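You operate a simulated robot arm through the tools that you are given. There is no shell and no other tool.

Carry out the task below with a simulated robot arm. There is one attempt and no reset: what you move stays moved.

Task
Brush the crumbs off the spare belt, then wax that patch.
Fine: blue scrub brush and wax tin; brush back after. Set down upright: blue scrub brush. A coat counts when it lies all over at full strength: go over it till it gets no stronger. What is to be rubbed or washed off counts as gone when no trace of it is left.
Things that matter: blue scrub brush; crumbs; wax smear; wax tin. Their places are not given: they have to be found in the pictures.

Only the result counts: the job must be done as asked and must still hold three seconds after the hand-in. Knocking over, shifting, dropping, spilling or breaking anything else fails it.

Robot
A 7-joint arm with a two-finger parallel gripper, fixed in place. Base frame: the origin is at the foot of the arm, x ahead of it, y to its left, z up; the work surface is at about z = 0. Units: m, degrees, N and s.
With the tool pointing down near the work surface it reaches from about 0.22 to 0.58 m from the base axis. Its first joint turns from -66.0 to 66.0 degrees. Payload 2.5 kg.
The TCP is the grasp point between the finger pads, 0.023 m short of the fingertips. In the tool frame z runs along the fingers and y along their closing line. Largest opening 0.094 m; finger width 0.038, thickness 0.01; the body of the gripper, 0.054 by 0.096 m, starts 0.039 m behind the TCP.
Orientation is told as [roll, pitch, yaw] about the base's x, y, z axes, in that order, counted from this pose: with the fingers straight down and closing along the base's y, the tool's x points along the base's -x, its y along +y and its z along -z.

Tools
- The arm moves only by the tool arm_command. Its argument "steps" is a list of rows, each an object of numbers (a shift or turn left out is 0, a gripper value left out holds the last): "wx", "wy", "wz": the turn, a rotation vector about the tool's x, y, z in units of 4 degrees (1.0 is 4 degrees); "tx", "ty", "tz": the shift along the tool's x, y, z in units of 30 mm (1.0 is 30 mm); "jaw": the opening, from 0 (shut) to 1 (fully open). In form: [{"wx": .., "wy": .., "wz": .., "tx": .., "ty": .., "tz": .., "jaw": ..}, ...]. A call has 1 to 20 rows; each row shifts and turns the commanded pose from where the row before left it, along the tool's axes as they then stand. A call with a number of a shift or a turn outside -1 to 1 is refused whole. Rows are played at 5 a second. More than 0.05 m and 8.6 degrees between two rows, or a gripper value outside its range, and nothing of the call is played. A pose out of reach is approached as far as the arm can. The call stops where the force on the tool passes 40 N (or 10 N more than at its start, if that is more) or the arm is blocked; 0.2 s more then pass. The fingers move at their own pace (about 0.108 m/s each) and stop on an object; they squeeze with about 44 N. The grip force told is the motor's: it shows also when the fingers shut on nothing. Time passes only in rows, and 0.2 s behind the last, so rows that do not move let the fingers close. It gives the time, the measured TCP pose, the force on the tool (base axes), the opening and the grip force at its end, in the units of the frame above (readings bear some noise), with the torque about the TCP (base axes, N m) and any sound that the robot's microphone picked up, and new pictures: "show" is both (left out), scene, wrist or none.
- Cameras (640 x 400 px; columns grow to the right, rows downward): "scene" is fixed at [0.1151, -0.4046, 0.5408]; the picture's right is [0.85, -0.52, 0.00], its down [-0.32, -0.51, -0.80] and it looks along [0.42, 0.68, -0.60] (base axes); focal length 362 px, centre (320, 200). "wrist" rides on the gripper at [0.086, 0.016, -0.074] in the tool frame; the picture's right is [-0.18, 0.98, 0.00], its down [-0.58, -0.11, -0.81] and it looks along [-0.79, -0.15, 0.59] (tool axes); focal length 243 px, centre (320, 200).
- locate(camera, pixels): for up to 12 pixels [column, row] of the newest picture of that camera ("zoom" is the newest enlarged one), the place [x, y, z] in the base frame of the surface seen there, good to about 0.002 m. The clock stands still meanwhile.
- close_up(camera, box): a new picture of the part [left, top, right, bottom] of that camera's present view, enlarged. The clock stands still meanwhile.
- close_job(): hands the job in; it is judged then, once.

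Leave the gripper open and the arm clear of the work at the hand-in unless told otherwise.

The tools are called after "Request:" as name(argument=value, ...) on one line, values as JSON. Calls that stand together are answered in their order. arm_command: Moves the arm, as the interface text tells. Its arguments: {"type":"object","properties":{"steps":{"type":"array"},"show":{"type":"string","enum":["both","scene","wrist","none"]}},"required":["steps"]} The other tools are called the same way: locate (camera, pixels) gives the place of the surface under pixels of a picture; close_up (camera, box) takes an enlarged picture of a part of a camera's view; close_job () hands the job in.

At the start:

```text
time_s: 0.0
tool_pos: [0.3369, 0.0253, 0.27]
orientation: [0.0, 0.0, 0.1]
contact_force: [1.0, 0.3, 0.4]
wrist_torque: [0.01, 0.0, 0.02]
grip_width: 0.0941
grasp_force: 0.0
```

scene: 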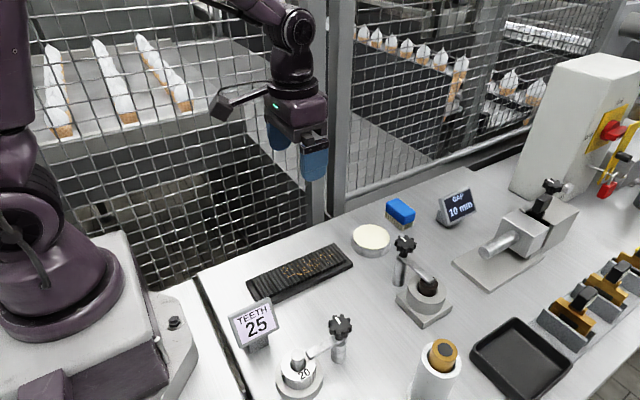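
wrist: 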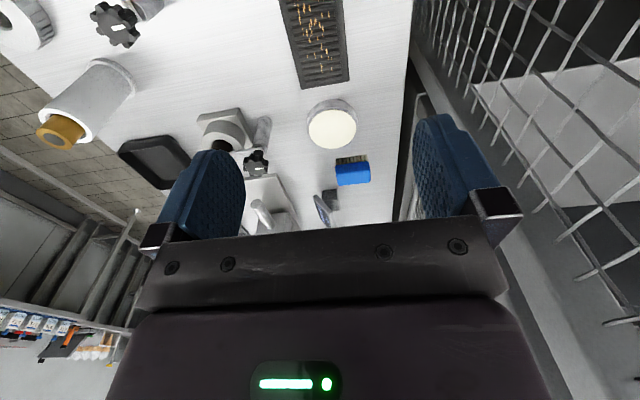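

I see the dark toothed belt with crumbs near scene (300,272), the cream wax tin near (370,240) and the blue brush near (400,212). I'll take an enlarged picture of that area.

Request:
close_up(camera="scene", box=[230, 180, 480, 336])

Request:
locate(camera="scene", pixels=[[247, 283], [335, 244], [352, 264], [264, 302], [300, 272], [370, 236], [352, 240], [389, 238], [400, 207], [388, 205], [414, 214], [340, 310]])

```text
2.56 times, centred on (355, 258) of scene
```

zoom: 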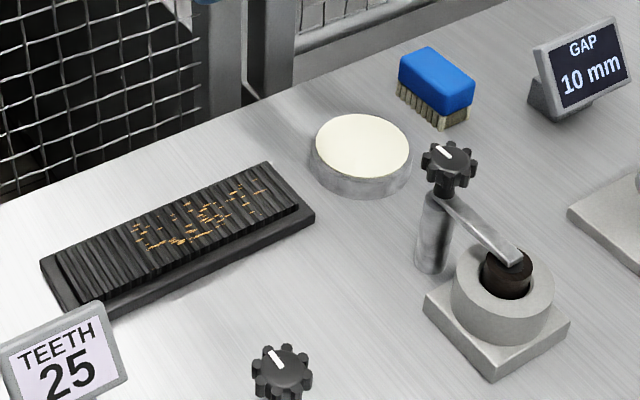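

```text
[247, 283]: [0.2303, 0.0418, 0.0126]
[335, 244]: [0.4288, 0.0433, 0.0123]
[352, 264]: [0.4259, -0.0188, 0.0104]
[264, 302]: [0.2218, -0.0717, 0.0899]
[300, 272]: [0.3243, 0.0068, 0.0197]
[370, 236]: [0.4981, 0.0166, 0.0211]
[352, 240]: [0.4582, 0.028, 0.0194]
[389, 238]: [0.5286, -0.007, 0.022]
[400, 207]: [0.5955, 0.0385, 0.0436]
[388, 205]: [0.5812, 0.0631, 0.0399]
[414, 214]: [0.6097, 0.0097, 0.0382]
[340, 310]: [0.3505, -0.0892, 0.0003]
```

The brush is near the edge of reach. I'll locate finer points of the brush, tin and belt in the zoom.

Request:
locate(camera="zoom", pixels=[[401, 62], [429, 48], [473, 86], [441, 104], [437, 75], [398, 95], [440, 128], [466, 118], [420, 90], [455, 105]])

Request:
locate(camera="zoom", pixels=[[362, 146], [315, 148], [409, 148], [360, 115], [362, 181], [362, 195], [55, 262], [262, 165], [298, 205], [80, 305], [315, 215], [42, 262]])

Request:
locate(camera="zoom", pixels=[[133, 224], [147, 250], [188, 238], [180, 200], [240, 185], [265, 182], [268, 205], [225, 225], [215, 190], [140, 275], [160, 285], [250, 240]])

Request:
close_up(camera="wrist", box=[260, 0, 420, 100])

Request:
close_up(camera="wrist", box=[280, 90, 420, 220])

```text
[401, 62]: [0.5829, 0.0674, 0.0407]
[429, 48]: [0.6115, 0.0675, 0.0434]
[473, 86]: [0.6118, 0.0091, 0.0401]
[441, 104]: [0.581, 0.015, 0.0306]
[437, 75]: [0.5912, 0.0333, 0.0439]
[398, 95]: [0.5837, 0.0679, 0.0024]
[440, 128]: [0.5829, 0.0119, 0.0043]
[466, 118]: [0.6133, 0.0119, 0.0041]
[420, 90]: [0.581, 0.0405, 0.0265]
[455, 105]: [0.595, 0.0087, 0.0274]
```

```text
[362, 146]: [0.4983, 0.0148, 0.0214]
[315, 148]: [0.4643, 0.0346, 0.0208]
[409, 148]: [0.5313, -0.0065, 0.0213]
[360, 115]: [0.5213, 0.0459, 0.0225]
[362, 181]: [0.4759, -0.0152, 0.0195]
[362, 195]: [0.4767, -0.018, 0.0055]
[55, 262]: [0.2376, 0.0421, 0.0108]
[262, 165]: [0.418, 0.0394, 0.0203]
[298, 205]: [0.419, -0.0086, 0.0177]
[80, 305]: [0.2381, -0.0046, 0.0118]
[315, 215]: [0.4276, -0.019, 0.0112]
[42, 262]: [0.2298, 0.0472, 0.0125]
```

```text
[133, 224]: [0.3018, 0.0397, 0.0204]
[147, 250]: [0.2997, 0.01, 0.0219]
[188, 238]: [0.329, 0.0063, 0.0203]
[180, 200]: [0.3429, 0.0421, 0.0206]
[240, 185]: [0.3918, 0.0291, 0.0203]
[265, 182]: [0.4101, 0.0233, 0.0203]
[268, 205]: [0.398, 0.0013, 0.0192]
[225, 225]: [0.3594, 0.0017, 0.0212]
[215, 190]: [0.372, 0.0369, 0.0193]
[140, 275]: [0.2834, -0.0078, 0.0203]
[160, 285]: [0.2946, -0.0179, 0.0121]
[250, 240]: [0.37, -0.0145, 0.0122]
```

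```text
4.00 times, centred on (340, 50) of wrist
```

zoom: 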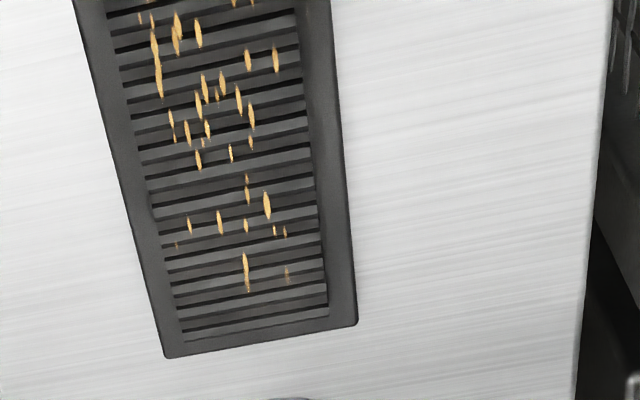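

```text
3.08 times, centred on (350, 155) of wrist
```

zoom: 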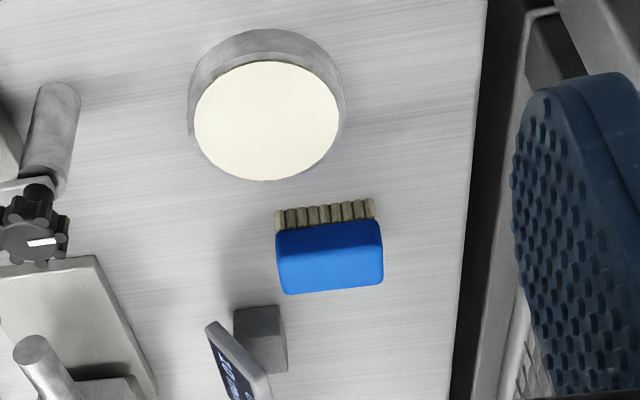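

Brush: x 0.581–0.613, y 0.009–0.068, top z≈0.044. Tin centre (0.498, 0.0145), top z≈0.021. Belt top at z≈0.020. Next I'll check the obstacles nearby: clamp knob, GAP sign, TEETH sign, fence.

Request:
locate(camera="scene", pixels=[[404, 243], [404, 268], [440, 224], [438, 205], [475, 190], [447, 198], [345, 200], [345, 150], [400, 180], [310, 222], [252, 312], [275, 300]])

Request:
close_up(camera="scene", box=[320, 100, 520, 225])

```text
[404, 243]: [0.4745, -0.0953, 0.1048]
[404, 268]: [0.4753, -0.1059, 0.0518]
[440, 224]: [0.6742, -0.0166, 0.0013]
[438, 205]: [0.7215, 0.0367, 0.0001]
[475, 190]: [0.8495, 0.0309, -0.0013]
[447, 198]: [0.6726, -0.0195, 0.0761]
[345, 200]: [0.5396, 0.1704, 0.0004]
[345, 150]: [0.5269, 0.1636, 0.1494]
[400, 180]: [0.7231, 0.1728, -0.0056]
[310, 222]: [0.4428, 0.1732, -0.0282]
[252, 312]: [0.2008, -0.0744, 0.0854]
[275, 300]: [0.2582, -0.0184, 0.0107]
```

```text
3.20 times, centred on (420, 162) of scene
```

zoom: 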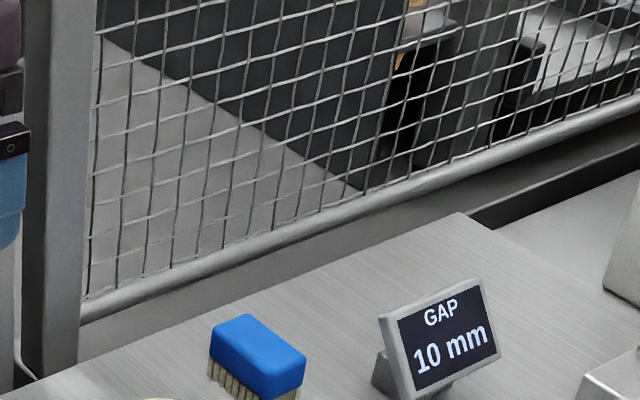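

Path to the brush is clear (GAP sign starts at x≈0.67, clamp knob at y≈-0.095). I'll move above the brush to about (0.597, 0.0385, 0.15) with the jaw open and check the reach.

Request:
arm_command(steps=[{"tx": -0.87, "ty": 0.044, "tz": 0.4, "jaw": 1}, {"tx": -0.87, "ty": 0.044, "tz": 0.4}, {"tx": -0.87, "ty": 0.044, "tz": 0.4}, {"tx": -0.87, "ty": 0.044, "tz": 0.4}, {"tx": -0.87, "ty": 0.044, "tz": 0.4}, {"tx": -0.87, "ty": 0.044, "tz": 0.4}, {"tx": -0.87, "ty": 0.044, "tz": 0.4}, {"tx": -0.87, "ty": 0.044, "tz": 0.4}, {"tx": -0.87, "ty": 0.044, "tz": 0.4}, {"tx": -0.84, "ty": 0.044, "tz": 0.4}, {}])

```text
time_s: 2.4
tool_pos: [0.5978, 0.0357, 0.1504]
orientation: [0.0, 0.2, 0.1]
contact_force: [0.2, -0.4, -0.4]
wrist_torque: [-0.01, 0.0, -0.05]
grip_width: 0.094
grasp_force: 0.0
```

scene: 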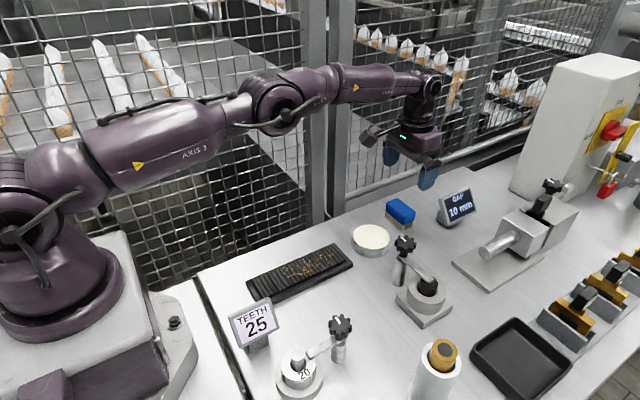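
wrist: 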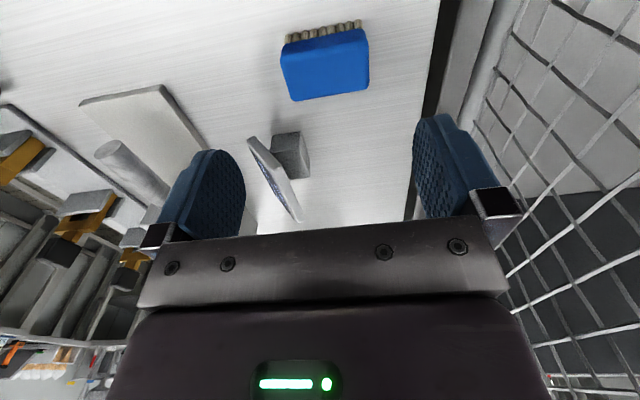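

Reached fine. I'll check the brush's place in the wrist view too (brush around (325,63)).

Request:
locate(camera="wrist", pixels=[[284, 50], [366, 38], [290, 98], [367, 88], [327, 65], [283, 72], [369, 62]])

Request:
arm_command(steps=[{}], show="none")

```text
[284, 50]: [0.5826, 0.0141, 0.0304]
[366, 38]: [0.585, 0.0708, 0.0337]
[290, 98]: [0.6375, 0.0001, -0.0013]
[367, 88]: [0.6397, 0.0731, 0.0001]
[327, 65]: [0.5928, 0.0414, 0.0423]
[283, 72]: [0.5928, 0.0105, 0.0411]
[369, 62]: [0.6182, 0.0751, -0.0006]
```

```text
time_s: 2.8
tool_pos: [0.5967, 0.0364, 0.1491]
orientation: [-0.1, 0.1, 0.0]
contact_force: [0.4, 0.7, -0.1]
wrist_torque: [0.0, 0.01, -0.01]
grip_width: 0.0942
grasp_force: 0.0
```

TCP y is about 0.0365 and the brush centre about 0.039, so I shift +0.003 in y and go down to z≈0.07 first to see whether the reach holds.

Request:
arm_command(steps=[{"ty": 0.09, "tz": 0.5}, {"tz": 0.5}, {"tz": 0.5}, {"tz": 0.5}, {"tz": 0.5}, {"tz": 0.1}, {}])

```text
time_s: 4.4
tool_pos: [0.597, 0.0406, 0.0726]
orientation: [0.1, 0.0, 0.0]
contact_force: [0.1, -0.7, -0.5]
wrist_torque: [0.0, -0.02, 0.02]
grip_width: 0.0939
grasp_force: 0.0
```

scene: 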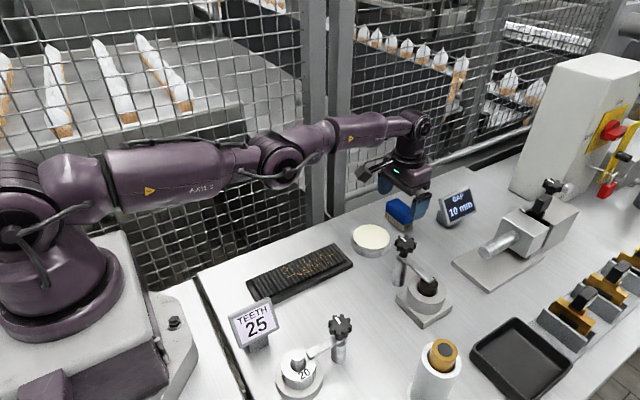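
wrist: 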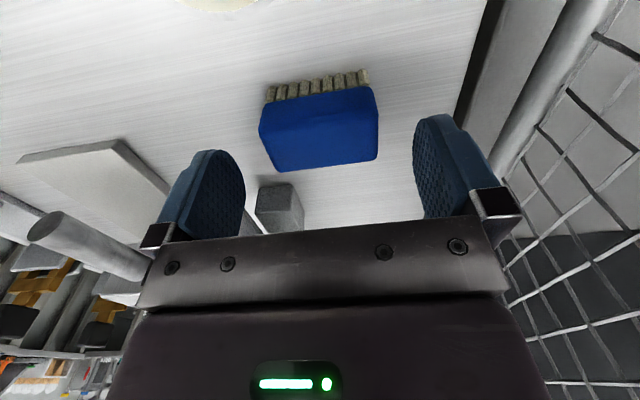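

Still in reach and the brush lies between the fingers. I go down another 36 mm to z≈0.036, fingertips about 13 mm above the table.

Request:
arm_command(steps=[{"tz": 0.4}, {"tz": 0.4}, {"tz": 0.4}, {}])

```text
time_s: 5.4
tool_pos: [0.5924, 0.0401, 0.0358]
orientation: [-0.1, -0.1, 0.0]
contact_force: [0.5, -0.8, 0.7]
wrist_torque: [0.01, -0.03, -0.01]
grip_width: 0.0941
grasp_force: 0.1
out of reach, approached as far as the arm can: row 2
```

scene: 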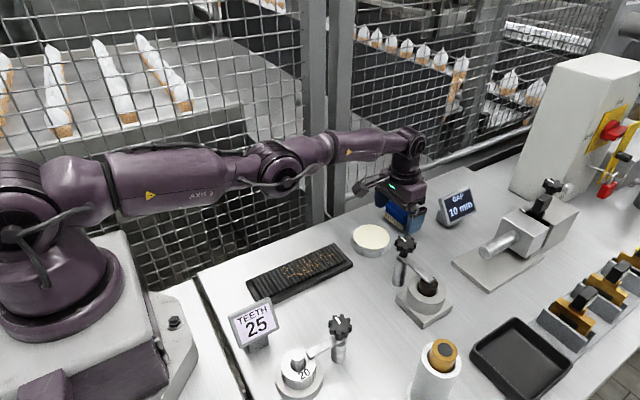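
wrist: 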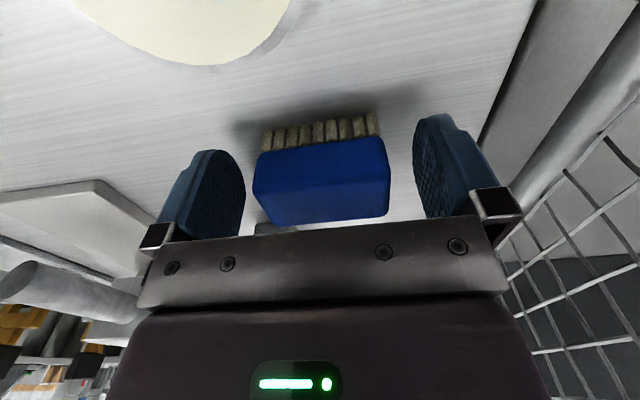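

The arm stops at x≈0.592, only 5 mm short of the brush centre, and the pads still cover it. I close the jaw here.

Request:
arm_command(steps=[{"jaw": 0.5}, {"jaw": 0.3}, {"jaw": 0.3}, {"jaw": 0.3}, {"jaw": 0.3}])

```text
time_s: 6.6
tool_pos: [0.5911, 0.0403, 0.0366]
orientation: [0.0, -0.1, 0.1]
contact_force: [0.1, -0.3, 0.2]
wrist_torque: [0.0, 0.02, 0.02]
grip_width: 0.0633
grasp_force: 44.2
```

scene: 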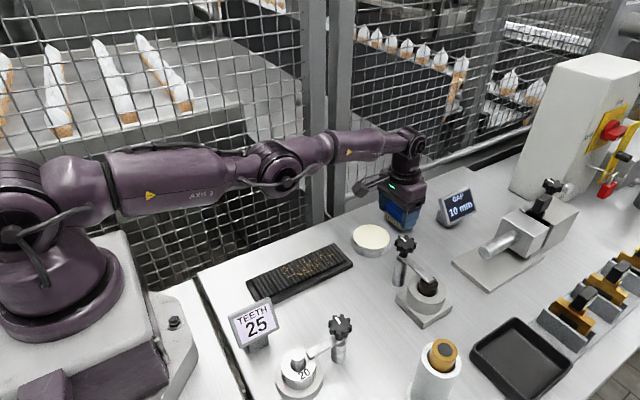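
wrist: 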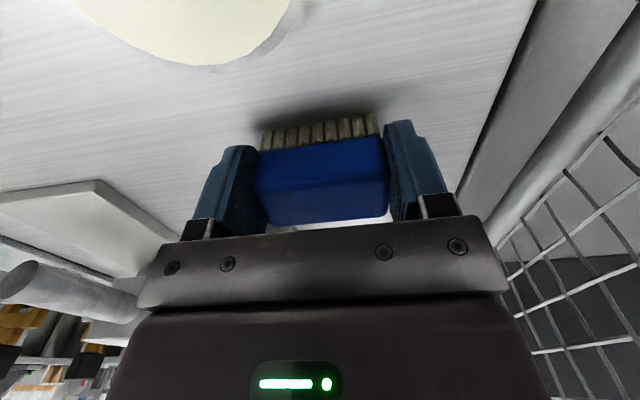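

Gripped at 63 mm with 44 N. Now I lift straight up by 90 mm.

Request:
arm_command(steps=[{"tz": -0.5}, {"tz": -0.5}, {"tz": -1}, {"tz": -1}, {}])

```text
time_s: 7.8
tool_pos: [0.5994, 0.0424, 0.1281]
orientation: [0.0, 0.3, 0.0]
contact_force: [0.8, 0.8, -0.8]
wrist_torque: [-0.01, 0.01, -0.01]
grip_width: 0.0635
grasp_force: 43.8
out of reach, approached as far as the arm can: row 3
```

scene: 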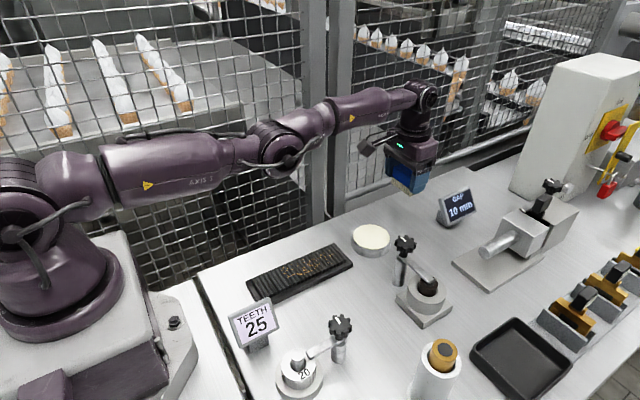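
wrist: 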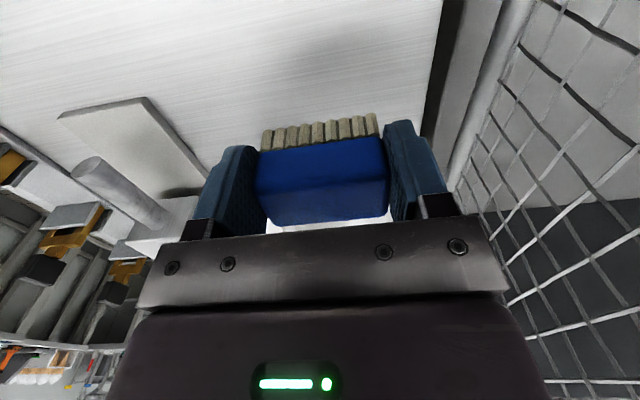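

The brush is held upright. I carry it over the far end of the belt, to about (0.402, 0.017, 0.10).

Request:
arm_command(steps=[{"tx": 0.82, "ty": -0.1}, {"tx": 0.82, "ty": -0.1}, {"tx": 0.82, "ty": -0.1}, {"tx": 0.82, "ty": -0.1}, {"tx": 0.82, "ty": -0.1}, {"tx": 0.82, "ty": -0.1, "tz": 0.3}, {"tx": 0.82, "ty": -0.1, "tz": 0.3}, {"tx": 0.82, "ty": -0.1, "tz": 0.3}, {}])

```text
time_s: 9.8
tool_pos: [0.5985, 0.0347, 0.104]
orientation: [0.0, 0.1, 0.1]
contact_force: [0.3, 0.5, -1.7]
wrist_torque: [0.02, 0.0, 0.0]
grip_width: 0.0628
grasp_force: 44.0
out of reach, approached as far as the arm can: row 1, 2, 3, 4, 5, 6, 7, 8
```

scene: 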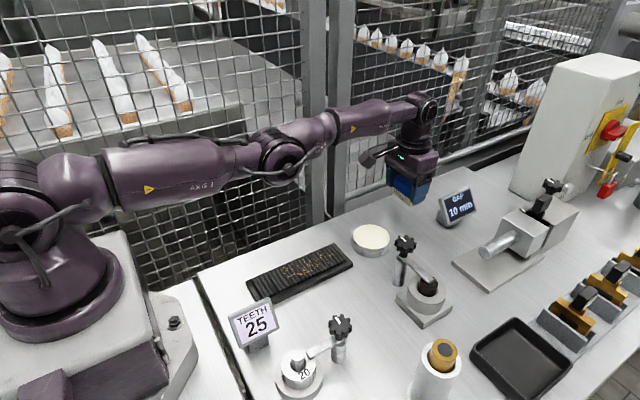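
wrist: 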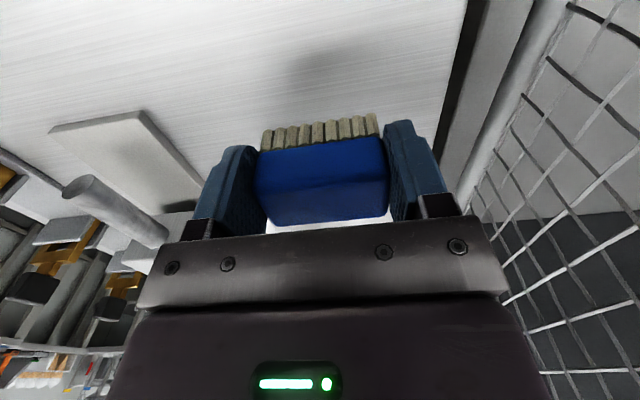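

The arm hardly moved in x and reported out of reach; it may be stuck near a stretched pose. I'll wait two idle rows to see whether it catches up.

Request:
arm_command(steps=[{}, {}], show="none")

```text
time_s: 10.4
tool_pos: [0.5984, 0.0353, 0.1062]
orientation: [0.0, 0.0, 0.0]
contact_force: [-0.2, 0.3, -0.1]
wrist_torque: [0.04, 0.04, 0.02]
grip_width: 0.0631
grasp_force: 44.3
```

No flag now, so the command seems to sit where the arm is. I'll try going up 60 mm to leave the stretched region.

Request:
arm_command(steps=[{"tz": -0.5}, {"tz": -0.5}, {"tz": -0.5}, {"tz": -0.5}, {}], show="none")

```text
time_s: 11.6
tool_pos: [0.5993, 0.0372, 0.1652]
orientation: [0.0, -0.1, 0.1]
contact_force: [0.3, -1.4, 0.1]
wrist_torque: [-0.01, 0.0, 0.02]
grip_width: 0.0631
grasp_force: 43.5
```

Moved up normally, with no flag. Now I retreat in x with smaller steps.

Request:
arm_command(steps=[{"tx": 0.3}, {"tx": 0.3}, {"tx": 0.3}, {}], show="none")

```text
time_s: 12.6
tool_pos: [0.599, 0.0374, 0.1657]
orientation: [-0.1, 0.0, 0.0]
contact_force: [-0.6, -0.4, -0.2]
wrist_torque: [0.02, 0.03, -0.03]
grip_width: 0.0631
grasp_force: 43.7
out of reach, approached as far as the arm can: row 1, 2, 3
```

Pure x retreat is refused here. I'll try the reverse of the way I came: back and up together.

Request:
arm_command(steps=[{"tx": 0.4, "tz": -0.4}, {"tx": 0.4, "tz": -0.4}, {"tx": 0.4, "tz": -0.4}, {}])

```text
time_s: 13.6
tool_pos: [0.5959, 0.0399, 0.2039]
orientation: [0.0, 0.1, 0.0]
contact_force: [0.2, 0.5, 0.0]
wrist_torque: [-0.01, 0.03, 0.01]
grip_width: 0.0633
grasp_force: 43.9
out of reach, approached as far as the arm can: row 1, 2, 3
```

scene: 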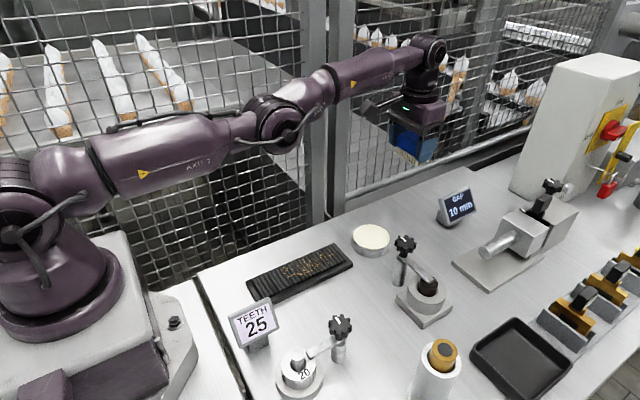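
wrist: 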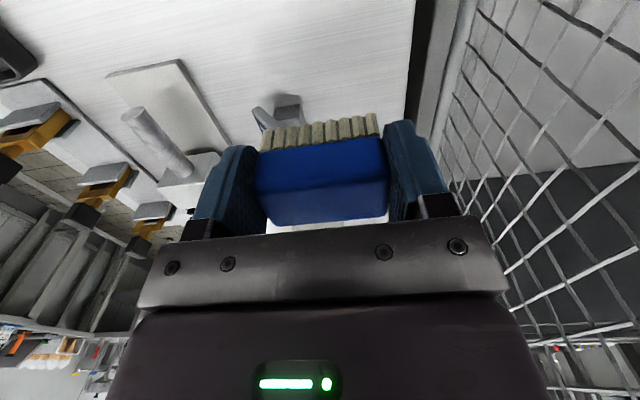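

The arm looks fully stretched (elbow past straight), so a retreat bends it the wrong way against its limit. I'm in free air at z≈0.20, so I'll press outward briefly to bring the elbow through straight, then retreat.

Request:
arm_command(steps=[{"tx": -0.5}, {"tx": -0.5}, {"tx": 0.3}, {"tx": 0.3}, {"tx": 0.3}, {}], show="scene")

```text
time_s: 15.0
tool_pos: [0.5969, 0.0397, 0.2025]
orientation: [0.1, -0.1, 0.0]
contact_force: [-0.1, 0.7, -0.5]
wrist_torque: [0.02, -0.01, 0.02]
grip_width: 0.0632
grasp_force: 43.6
out of reach, approached as far as the arm can: row 1, 2, 3, 4, 5
```

scene: 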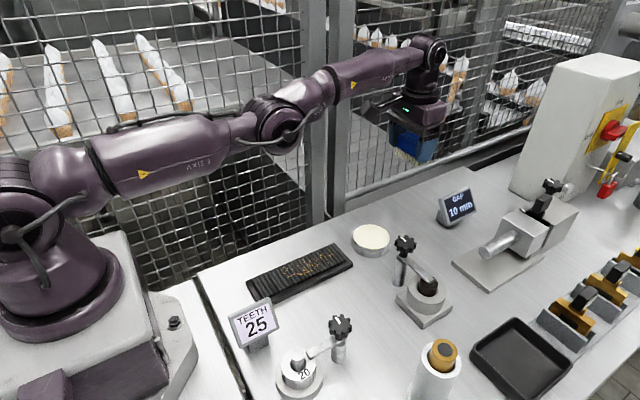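

Still stuck. Moving down should bend the forearm down (elbow-up), so I'll lower in small steps with a slight inward pull and watch the flags.

Request:
arm_command(steps=[{"tz": 0.5}, {"tz": 0.5}, {"tz": 0.5, "tx": 0.05}, {"tz": 0.5, "tx": 0.05}, {"tx": 0.1}, {}], show="scene")

```text
time_s: 16.4
tool_pos: [0.5991, 0.0395, 0.1401]
orientation: [0.1, 0.2, 0.0]
contact_force: [0.0, -0.8, -1.2]
wrist_torque: [0.01, 0.01, -0.01]
grip_width: 0.0631
grasp_force: 44.2
out of reach, approached as far as the arm can: row 3, 4
```

scene: 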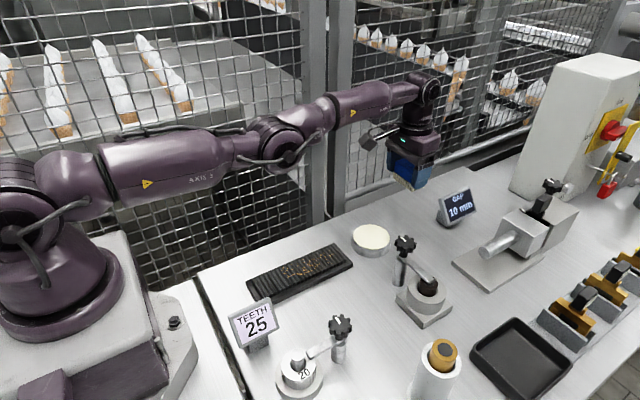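

Now I'll press outward while going down, so the elbow passes straight on the way, then retreat. The brush bottom stays above z≈0.06, clear of everything.

Request:
arm_command(steps=[{"tx": -0.5}, {"tx": -0.5}, {"tx": -0.3, "tz": 0.7}, {"tx": -0.3, "tz": 0.7}, {"tx": 0.3}, {"tx": 0.3}, {"tx": 0.3}, {}], show="scene")

```text
time_s: 18.2
tool_pos: [0.5726, 0.039, 0.1118]
orientation: [-0.1, 0.0, 0.0]
contact_force: [-0.7, 0.5, -1.0]
wrist_torque: [-0.03, -0.02, 0.01]
grip_width: 0.0632
grasp_force: 43.9
out of reach, approached as far as the arm can: row 1, 2, 3, 4
```

scene: 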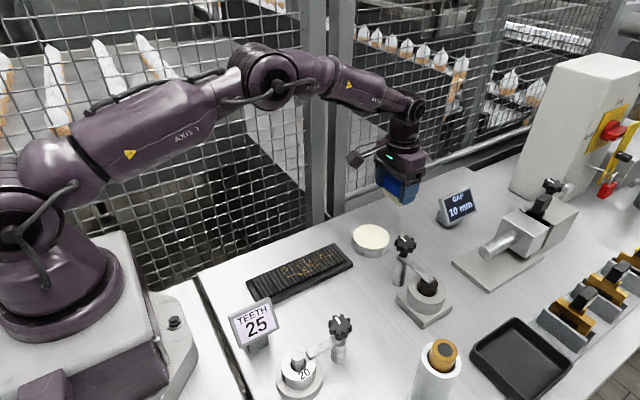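

Freed: the elbow is up again. Now I carry the brush over the far end of the belt, around (0.402, 0.017, 0.09).

Request:
arm_command(steps=[{"tx": 0.81, "ty": -0.105}, {"tx": 0.81, "ty": -0.105}, {"tx": 0.81, "ty": -0.105}, {"tx": 0.81, "ty": -0.105}, {"tx": 0.81, "ty": -0.105}, {"tx": 0.81, "ty": -0.105, "tz": 0.3}, {"tx": 0.81, "ty": -0.105, "tz": 0.4}, {}])

```text
time_s: 20.0
tool_pos: [0.4047, 0.0151, 0.0887]
orientation: [0.0, 0.1, 0.0]
contact_force: [0.0, -0.8, -1.4]
wrist_torque: [0.0, 0.03, -0.01]
grip_width: 0.0633
grasp_force: 43.9
```

scene: 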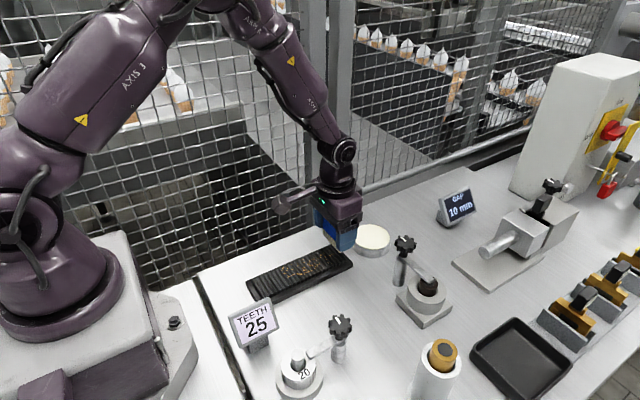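
wrist: 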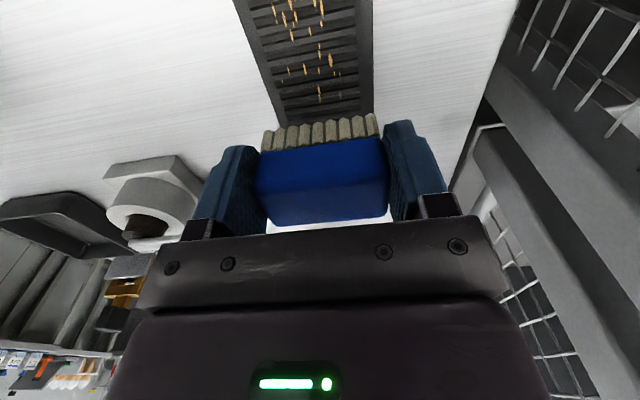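

The bristles are right above the belt. Expected contact is at TCP z≈0.056; I go down 30 mm, then feel for it in small steps.

Request:
arm_command(steps=[{"tz": 0.5}, {"tz": 0.45}, {}], show="none")

Request:
arm_command(steps=[{"tz": 0.07}, {"tz": 0.07}, {}], show="wrist")

```text
time_s: 20.8
tool_pos: [0.4038, 0.0154, 0.062]
orientation: [0.0, -0.1, -0.1]
contact_force: [0.8, -0.7, -0.8]
wrist_torque: [-0.03, -0.02, 0.03]
grip_width: 0.0636
grasp_force: 43.7
```

```text
time_s: 21.6
tool_pos: [0.4027, 0.0151, 0.0577]
orientation: [0.0, 0.0, 0.1]
contact_force: [0.7, -0.7, -0.3]
wrist_torque: [0.06, -0.02, 0.0]
grip_width: 0.063
grasp_force: 44.4
```

wrist: 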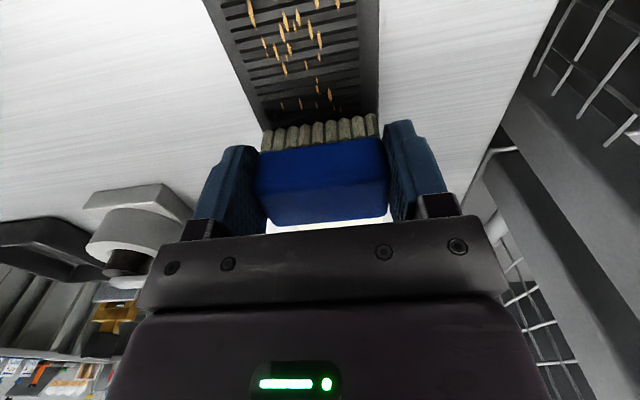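

No contact yet. I lower another 1.5 mm at a time.

Request:
arm_command(steps=[{"tz": 0.05}, {}], show="none")

Request:
arm_command(steps=[{"tz": 0.05}, {}], show="none")

```text
time_s: 22.2
tool_pos: [0.4032, 0.016, 0.0561]
orientation: [0.0, -0.1, 0.0]
contact_force: [-0.5, -1.0, -0.7]
wrist_torque: [0.0, 0.0, 0.03]
grip_width: 0.063
grasp_force: 44.0
```

```text
time_s: 22.8
tool_pos: [0.4036, 0.0145, 0.0563]
orientation: [-0.1, -0.1, 0.1]
contact_force: [-3.5, -3.4, 19.0]
wrist_torque: [-0.06, 0.03, 0.01]
grip_width: 0.063
grasp_force: 44.3
```

Contact at TCP z≈0.056, about 19 N. I ease off half a millimetre and make a first stroke toward the base.

Request:
arm_command(steps=[{"tz": -0.02}, {"tx": 0.3}, {"tx": 0.3}, {"tx": 0.3}, {"tx": 0.3}, {}])

```text
time_s: 24.2
tool_pos: [0.3683, 0.0164, 0.0562]
orientation: [0.0, -0.4, 0.1]
contact_force: [14.9, 2.1, 21.6]
wrist_torque: [-0.01, -0.39, 0.03]
grip_width: 0.0633
grasp_force: 43.7
```

scene: 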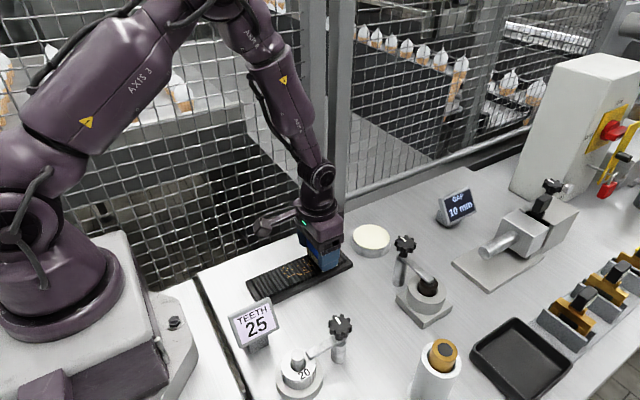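
wrist: 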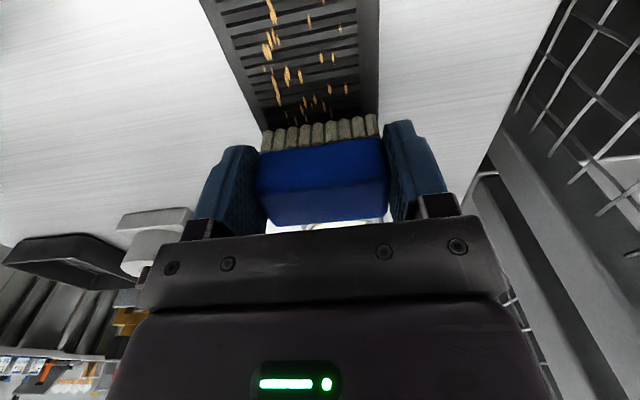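

The stroke works and the belt stays put. I ease another half millimetre and go on to x≈0.285.

Request:
arm_command(steps=[{"tz": -0.015}, {"tx": 0.35}, {"tx": 0.35}, {"tx": 0.35}, {"tx": 0.35}, {"tx": 0.35}, {"tx": 0.35}, {"tx": 0.35}, {"tx": 0.35}, {}])

```text
time_s: 26.4
tool_pos: [0.2854, 0.0147, 0.0555]
orientation: [0.0, -0.5, 0.0]
contact_force: [19.0, -0.4, 26.2]
wrist_torque: [0.01, -0.47, 0.0]
grip_width: 0.0634
grasp_force: 43.8
```

scene: 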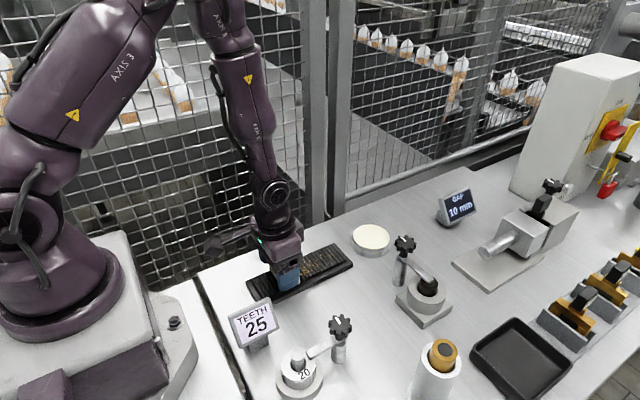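
wrist: 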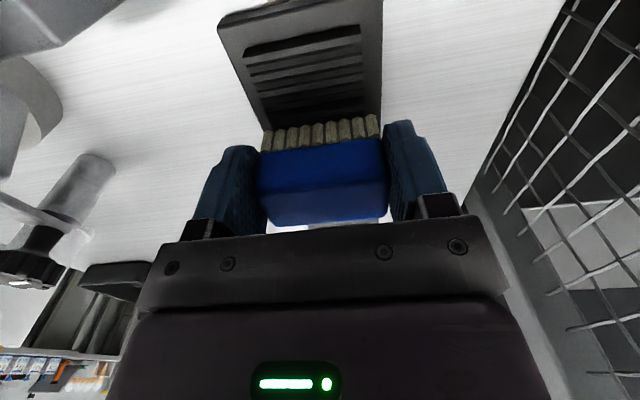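

Request:
close_up(camera="scene", box=[230, 220, 390, 320])

```text
4.00 times, centred on (310, 270) of scene
```

zoom: 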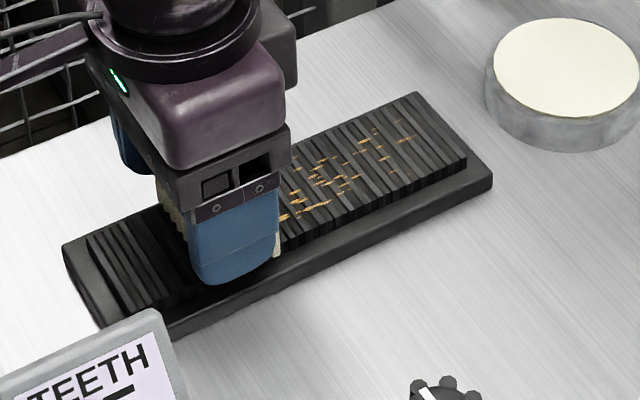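

The first stroke left the crumbs fainter but not gone. I ease a little and stroke back to the far end and again toward the base.

Request:
arm_command(steps=[{"tz": -0.02}, {"tx": -0.4}, {"tx": -0.4}, {"tx": -0.4}, {"tx": -0.4}, {"tx": -0.4}, {"tx": -0.4}, {"tx": -0.4}, {"tx": -0.4}, {"tx": -0.4}, {"tx": -0.3}, {}], show="scene")

```text
time_s: 27.0
tool_pos: [0.2851, 0.0146, 0.0564]
orientation: [-0.1, 0.7, 0.1]
contact_force: [-3.4, -0.8, 11.5]
wrist_torque: [0.06, -0.18, -0.02]
grip_width: 0.0631
grasp_force: 44.2
stopped in row 2: the force on the tool passed its limit at 52 N (the readings are from after the stop); the commanded pose is now the measured one
```

scene: 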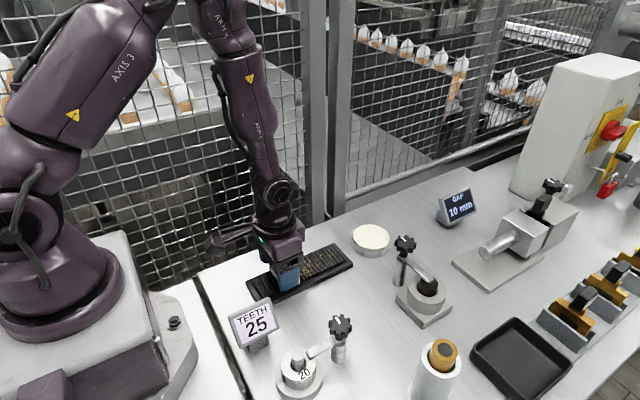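

Reversing under load spiked the force. I ease off 0.6 mm and try the return stroke with lighter pressure and slower.

Request:
arm_command(steps=[{"tz": -0.02}, {"tx": -0.1}, {"tx": -0.2}, {"tx": -0.3}, {}], show="none")

```text
time_s: 28.2
tool_pos: [0.3044, 0.0157, 0.0562]
orientation: [0.0, 0.8, 0.0]
contact_force: [-5.3, 0.7, 8.2]
wrist_torque: [0.09, 0.0, 0.04]
grip_width: 0.0628
grasp_force: 43.6
```

Light contact at 8 N. I go on to the far end.

Request:
arm_command(steps=[{"tx": -0.37}, {"tx": -0.37}, {"tx": -0.37}, {"tx": -0.37}, {"tx": -0.37}, {"tx": -0.37}, {"tx": -0.37}, {"tx": -0.37}, {"tx": -0.37}, {}], show="none")

```text
time_s: 28.5
tool_pos: [0.3049, 0.0144, 0.057]
orientation: [0.0, 1.6, 0.0]
contact_force: [-2.7, 0.2, 11.4]
wrist_torque: [0.05, -0.14, -0.03]
grip_width: 0.0631
grasp_force: 44.4
stopped in row 1: the force on the tool passed its limit at 53 N (the readings are from after the stop); the commanded pose is now the measured one
```

Forward strokes dig in, while strokes toward the base run smoothly. So I'll lift, level the tool (pitch 1.6°), return in air, and stroke only toward the base.

Request:
arm_command(steps=[{"tz": -0.4}, {"wy": -0.4}, {"tx": -0.83}, {"tx": -0.83}, {"tx": -0.83}, {"tx": -0.83}, {}], show="scene")

Request:
close_up(camera="scene", box=[230, 220, 390, 320])

```text
time_s: 30.1
tool_pos: [0.4033, 0.0144, 0.0669]
orientation: [0.0, 0.0, 0.0]
contact_force: [1.1, 0.1, -0.9]
wrist_torque: [-0.05, 0.06, -0.03]
grip_width: 0.0632
grasp_force: 44.2
```

scene: 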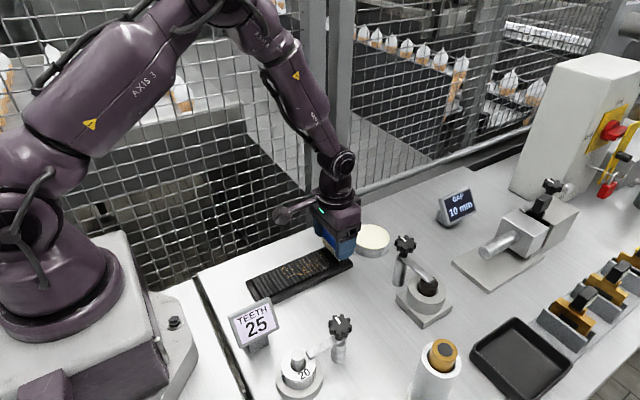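

```text
4.00 times, centred on (310, 270) of scene
```

zoom: 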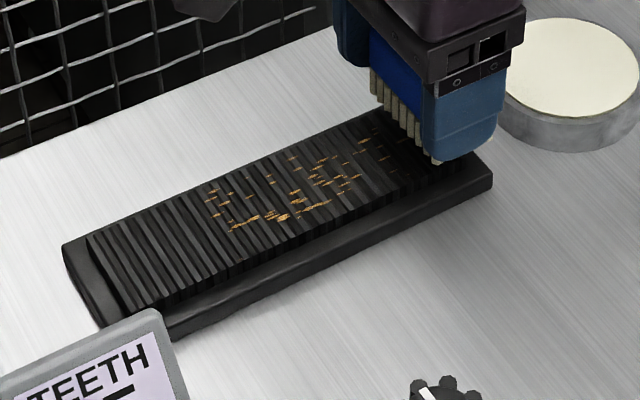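

The crumbs are fading well. One full cycle now: press down lightly, stroke toward the base, lift, and return in air.

Request:
arm_command(steps=[{"tz": 0.36, "ty": 0.05}, {}, {"tx": 0.15}, {"tx": 0.3}, {"tx": 0.35}, {"tx": 0.35}, {"tx": 0.35}, {"tx": 0.35}, {"tx": 0.35}, {"tx": 0.35}, {"tx": 0.35}, {"tx": 0.35}, {"tx": 0.35}, {"tx": 0.35}, {}], show="none")

```text
time_s: 33.3
tool_pos: [0.2849, 0.0162, 0.0566]
orientation: [0.1, 0.0, 0.1]
contact_force: [-0.7, -0.2, -0.6]
wrist_torque: [0.02, 0.01, 0.0]
grip_width: 0.0631
grasp_force: 44.4
```

No contact force at the end, so that stroke was too high. I return in air and take it about 1.2 mm lower.

Request:
arm_command(steps=[{"tz": -0.3}, {"tx": -0.79}, {"tx": -0.79}, {"tx": -0.79}, {"tx": -0.79}, {"tx": -0.79}, {}, {"tz": 0.3}, {"tz": 0.04}, {}], show="none")

```text
time_s: 35.5
tool_pos: [0.4056, 0.018, 0.056]
orientation: [-0.2, 0.0, 0.0]
contact_force: [-2.9, -2.2, 8.9]
wrist_torque: [0.04, 0.17, 0.03]
grip_width: 0.0631
grasp_force: 44.3
```

8.9 N of contact, a good level. I stroke toward the base.

Request:
arm_command(steps=[{"tx": 0.15}, {"tx": 0.3}, {"tx": 0.35}, {"tx": 0.35}, {"tx": 0.35}, {"tx": 0.35}, {"tx": 0.35}, {"tx": 0.35}, {"tx": 0.35}, {"tx": 0.35}, {"tx": 0.35}, {"tx": 0.35}, {}], show="scene")

Request:
close_up(camera="scene", box=[230, 220, 390, 320])

```text
time_s: 38.3
tool_pos: [0.2862, 0.0168, 0.0565]
orientation: [-0.1, 0.0, 0.1]
contact_force: [6.7, 0.9, 8.3]
wrist_torque: [0.04, -0.19, 0.03]
grip_width: 0.0633
grasp_force: 44.0
```

scene: 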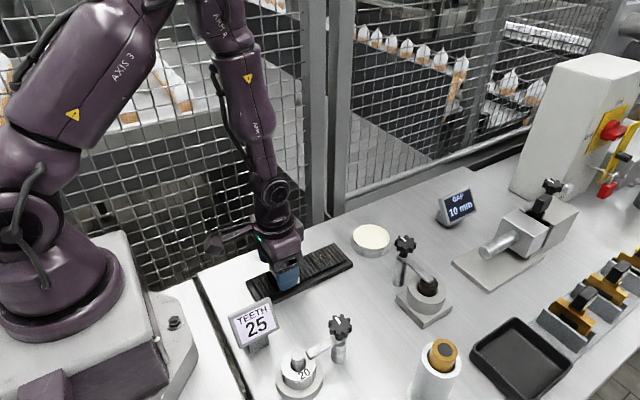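

```text
4.00 times, centred on (310, 270) of scene
```

zoom: 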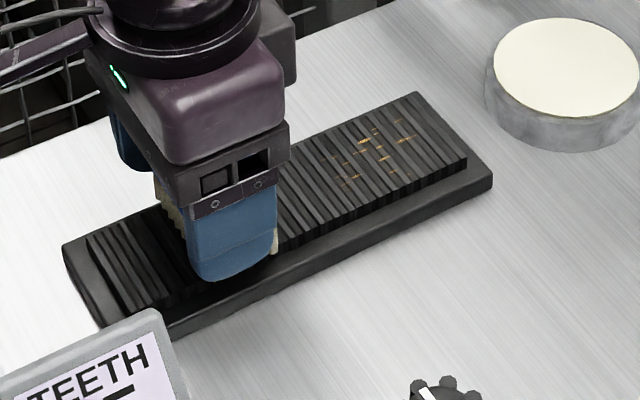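

The near part is clean; faint crumbs remain at the far end, zoom (340–415, 125–180). I'll do another cycle, starting a bit further out and 0.5 mm deeper.

Request:
arm_command(steps=[{"tz": -0.3}, {"tx": -0.8}, {"tx": -0.8}, {"tx": -0.8}, {"tx": -0.8}, {"tx": -0.8}, {}, {"tz": 0.3}, {"tz": 0.02}, {}], show="none")

Request:
arm_command(steps=[{"tx": 0.15}, {"tx": 0.25}, {"tx": 0.3}, {"tx": 0.3}, {"tx": 0.3}, {"tx": 0.3}, {"tx": 0.3}, {"tx": 0.3}, {"tx": 0.3}, {}], show="scene")

Request:
close_up(camera="scene", box=[230, 220, 390, 320])

```text
time_s: 40.5
tool_pos: [0.4057, 0.0174, 0.0566]
orientation: [0.0, 0.0, 0.1]
contact_force: [0.3, 0.7, -0.1]
wrist_torque: [0.01, 0.02, -0.07]
grip_width: 0.0634
grasp_force: 44.1
```

```text
time_s: 42.7
tool_pos: [0.3317, 0.0168, 0.0563]
orientation: [0.0, -0.4, 0.0]
contact_force: [12.3, -0.7, 15.7]
wrist_torque: [-0.06, -0.31, 0.04]
grip_width: 0.0634
grasp_force: 43.9
```

scene: 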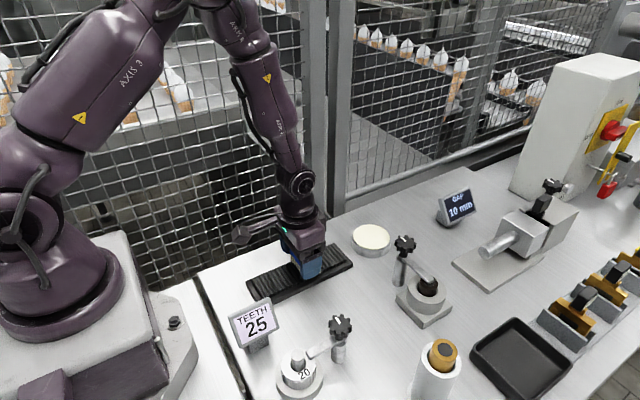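

```text
4.00 times, centred on (310, 270) of scene
```

zoom: 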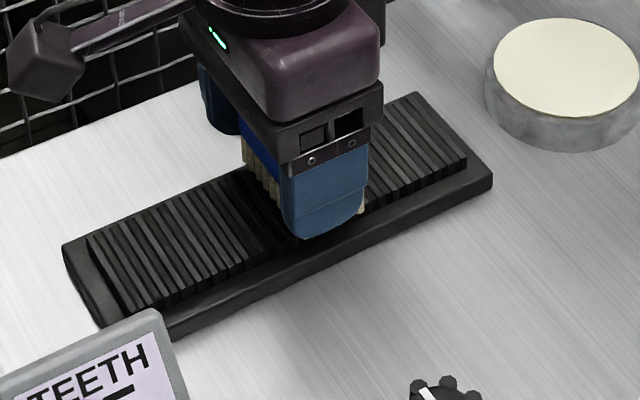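

The far end now looks clean. I finish this stroke toward the base, then lift clear to inspect.

Request:
arm_command(steps=[{"tz": -0.01}, {"tx": 0.3}, {"tx": 0.3}, {"tx": 0.3}, {"tx": 0.3}, {"tx": 0.3}, {"tz": -0.3}, {"tz": -0.5}, {"tx": -0.8, "tz": -0.5}, {"tx": -0.8}, {"tx": -0.8}, {"tx": -0.8}, {"tx": -0.8}, {"tx": -0.8}, {"tx": -0.8}, {}])

Request:
close_up(camera="scene", box=[240, 230, 360, 305])

Request:
close_up(camera="wrist", box=[240, 0, 400, 140])

```text
time_s: 46.1
tool_pos: [0.4577, 0.0145, 0.0952]
orientation: [0.1, -0.1, 0.0]
contact_force: [-0.8, 0.1, -0.3]
wrist_torque: [0.03, -0.01, 0.04]
grip_width: 0.0634
grasp_force: 44.0
```

scene: 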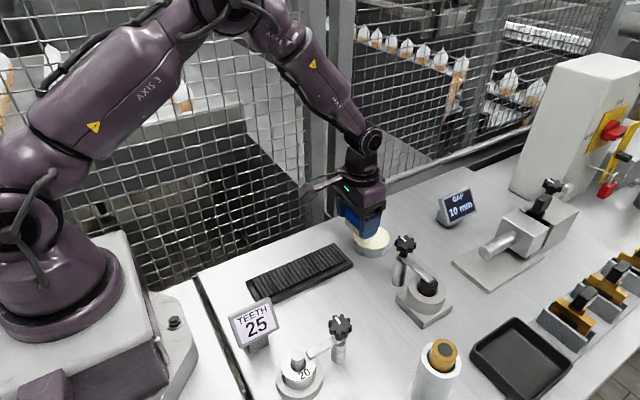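
wrist: 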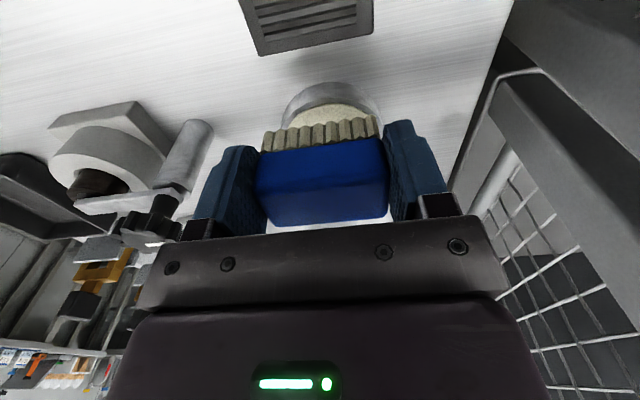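

```text
5.33 times, centred on (300, 268) of scene
```

zoom: 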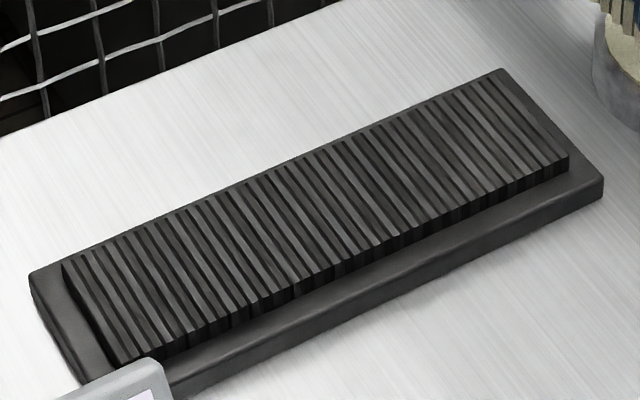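

```text
2.86 times, centred on (320, 70) of wrist
```

zoom: 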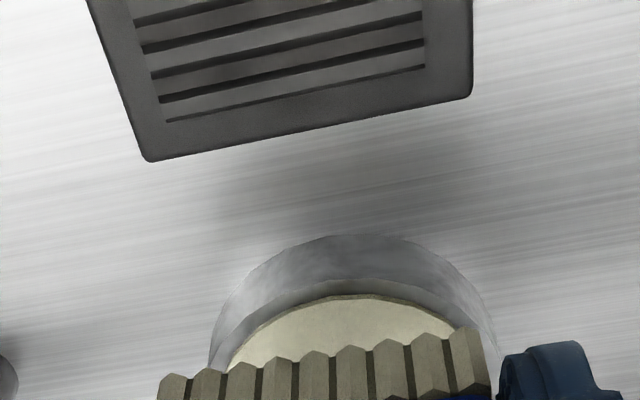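

All crumbs appear gone in the close-ups. To be sure no trace is left I make one more full stroke.

Request:
arm_command(steps=[{"tx": 0.8, "ty": 0.06}, {"tx": 0.8}, {"tz": 0.8}, {"tz": 0.3}, {"tz": 0.2}, {"tz": 0.025}, {}], show="none")

Request:
arm_command(steps=[{"tx": 0.15}, {"tx": 0.3}, {"tx": 0.35}, {"tx": 0.35}, {"tx": 0.35}, {"tx": 0.35}, {"tx": 0.35}, {"tx": 0.35}, {}], show="none")

```text
time_s: 47.7
tool_pos: [0.4064, 0.0168, 0.056]
orientation: [0.0, 0.0, 0.1]
contact_force: [-4.8, -1.8, 17.8]
wrist_torque: [-0.05, 0.18, -0.03]
grip_width: 0.0633
grasp_force: 44.0
```

```text
time_s: 49.7
tool_pos: [0.3337, 0.0197, 0.0564]
orientation: [0.0, -0.6, 0.2]
contact_force: [16.3, -0.8, 23.5]
wrist_torque: [-0.12, -0.49, 0.08]
grip_width: 0.0633
grasp_force: 44.0
```

Good contact throughout (18–24 N). I ease slightly, finish the stroke, then lift and go above the wax tin.

Request:
arm_command(steps=[{"tz": -0.015}, {"tx": 0.3}, {"tx": 0.3}, {"tx": 0.3}, {"tx": 0.3}, {"tx": 0.3}, {"tz": -0.3}, {"tz": -0.5}, {"tx": -0.9, "tz": -0.5}, {"tx": -0.9}, {"tx": -0.9}, {"tx": -0.9}, {"tx": -0.9}, {"tx": -0.9}, {"tx": -0.9}, {"tx": -0.65}, {}])

Request:
close_up(camera="scene", box=[240, 230, 360, 305])

```text
time_s: 53.3
tool_pos: [0.4944, 0.0199, 0.0941]
orientation: [0.0, 0.0, 0.1]
contact_force: [-0.4, -0.3, -0.2]
wrist_torque: [-0.01, -0.02, -0.02]
grip_width: 0.0631
grasp_force: 44.2
```

scene: 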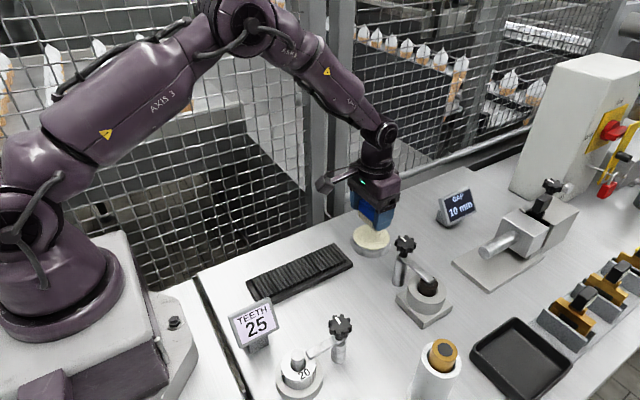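
wrist: 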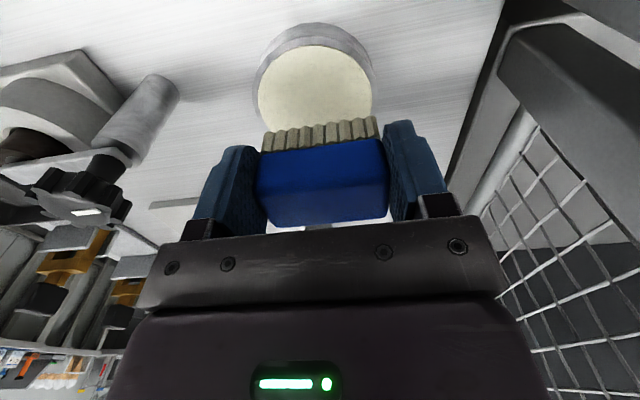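

```text
5.33 times, centred on (300, 268) of scene
```

zoom: 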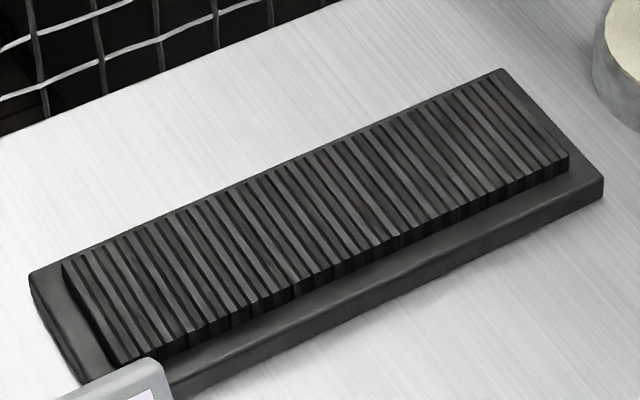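

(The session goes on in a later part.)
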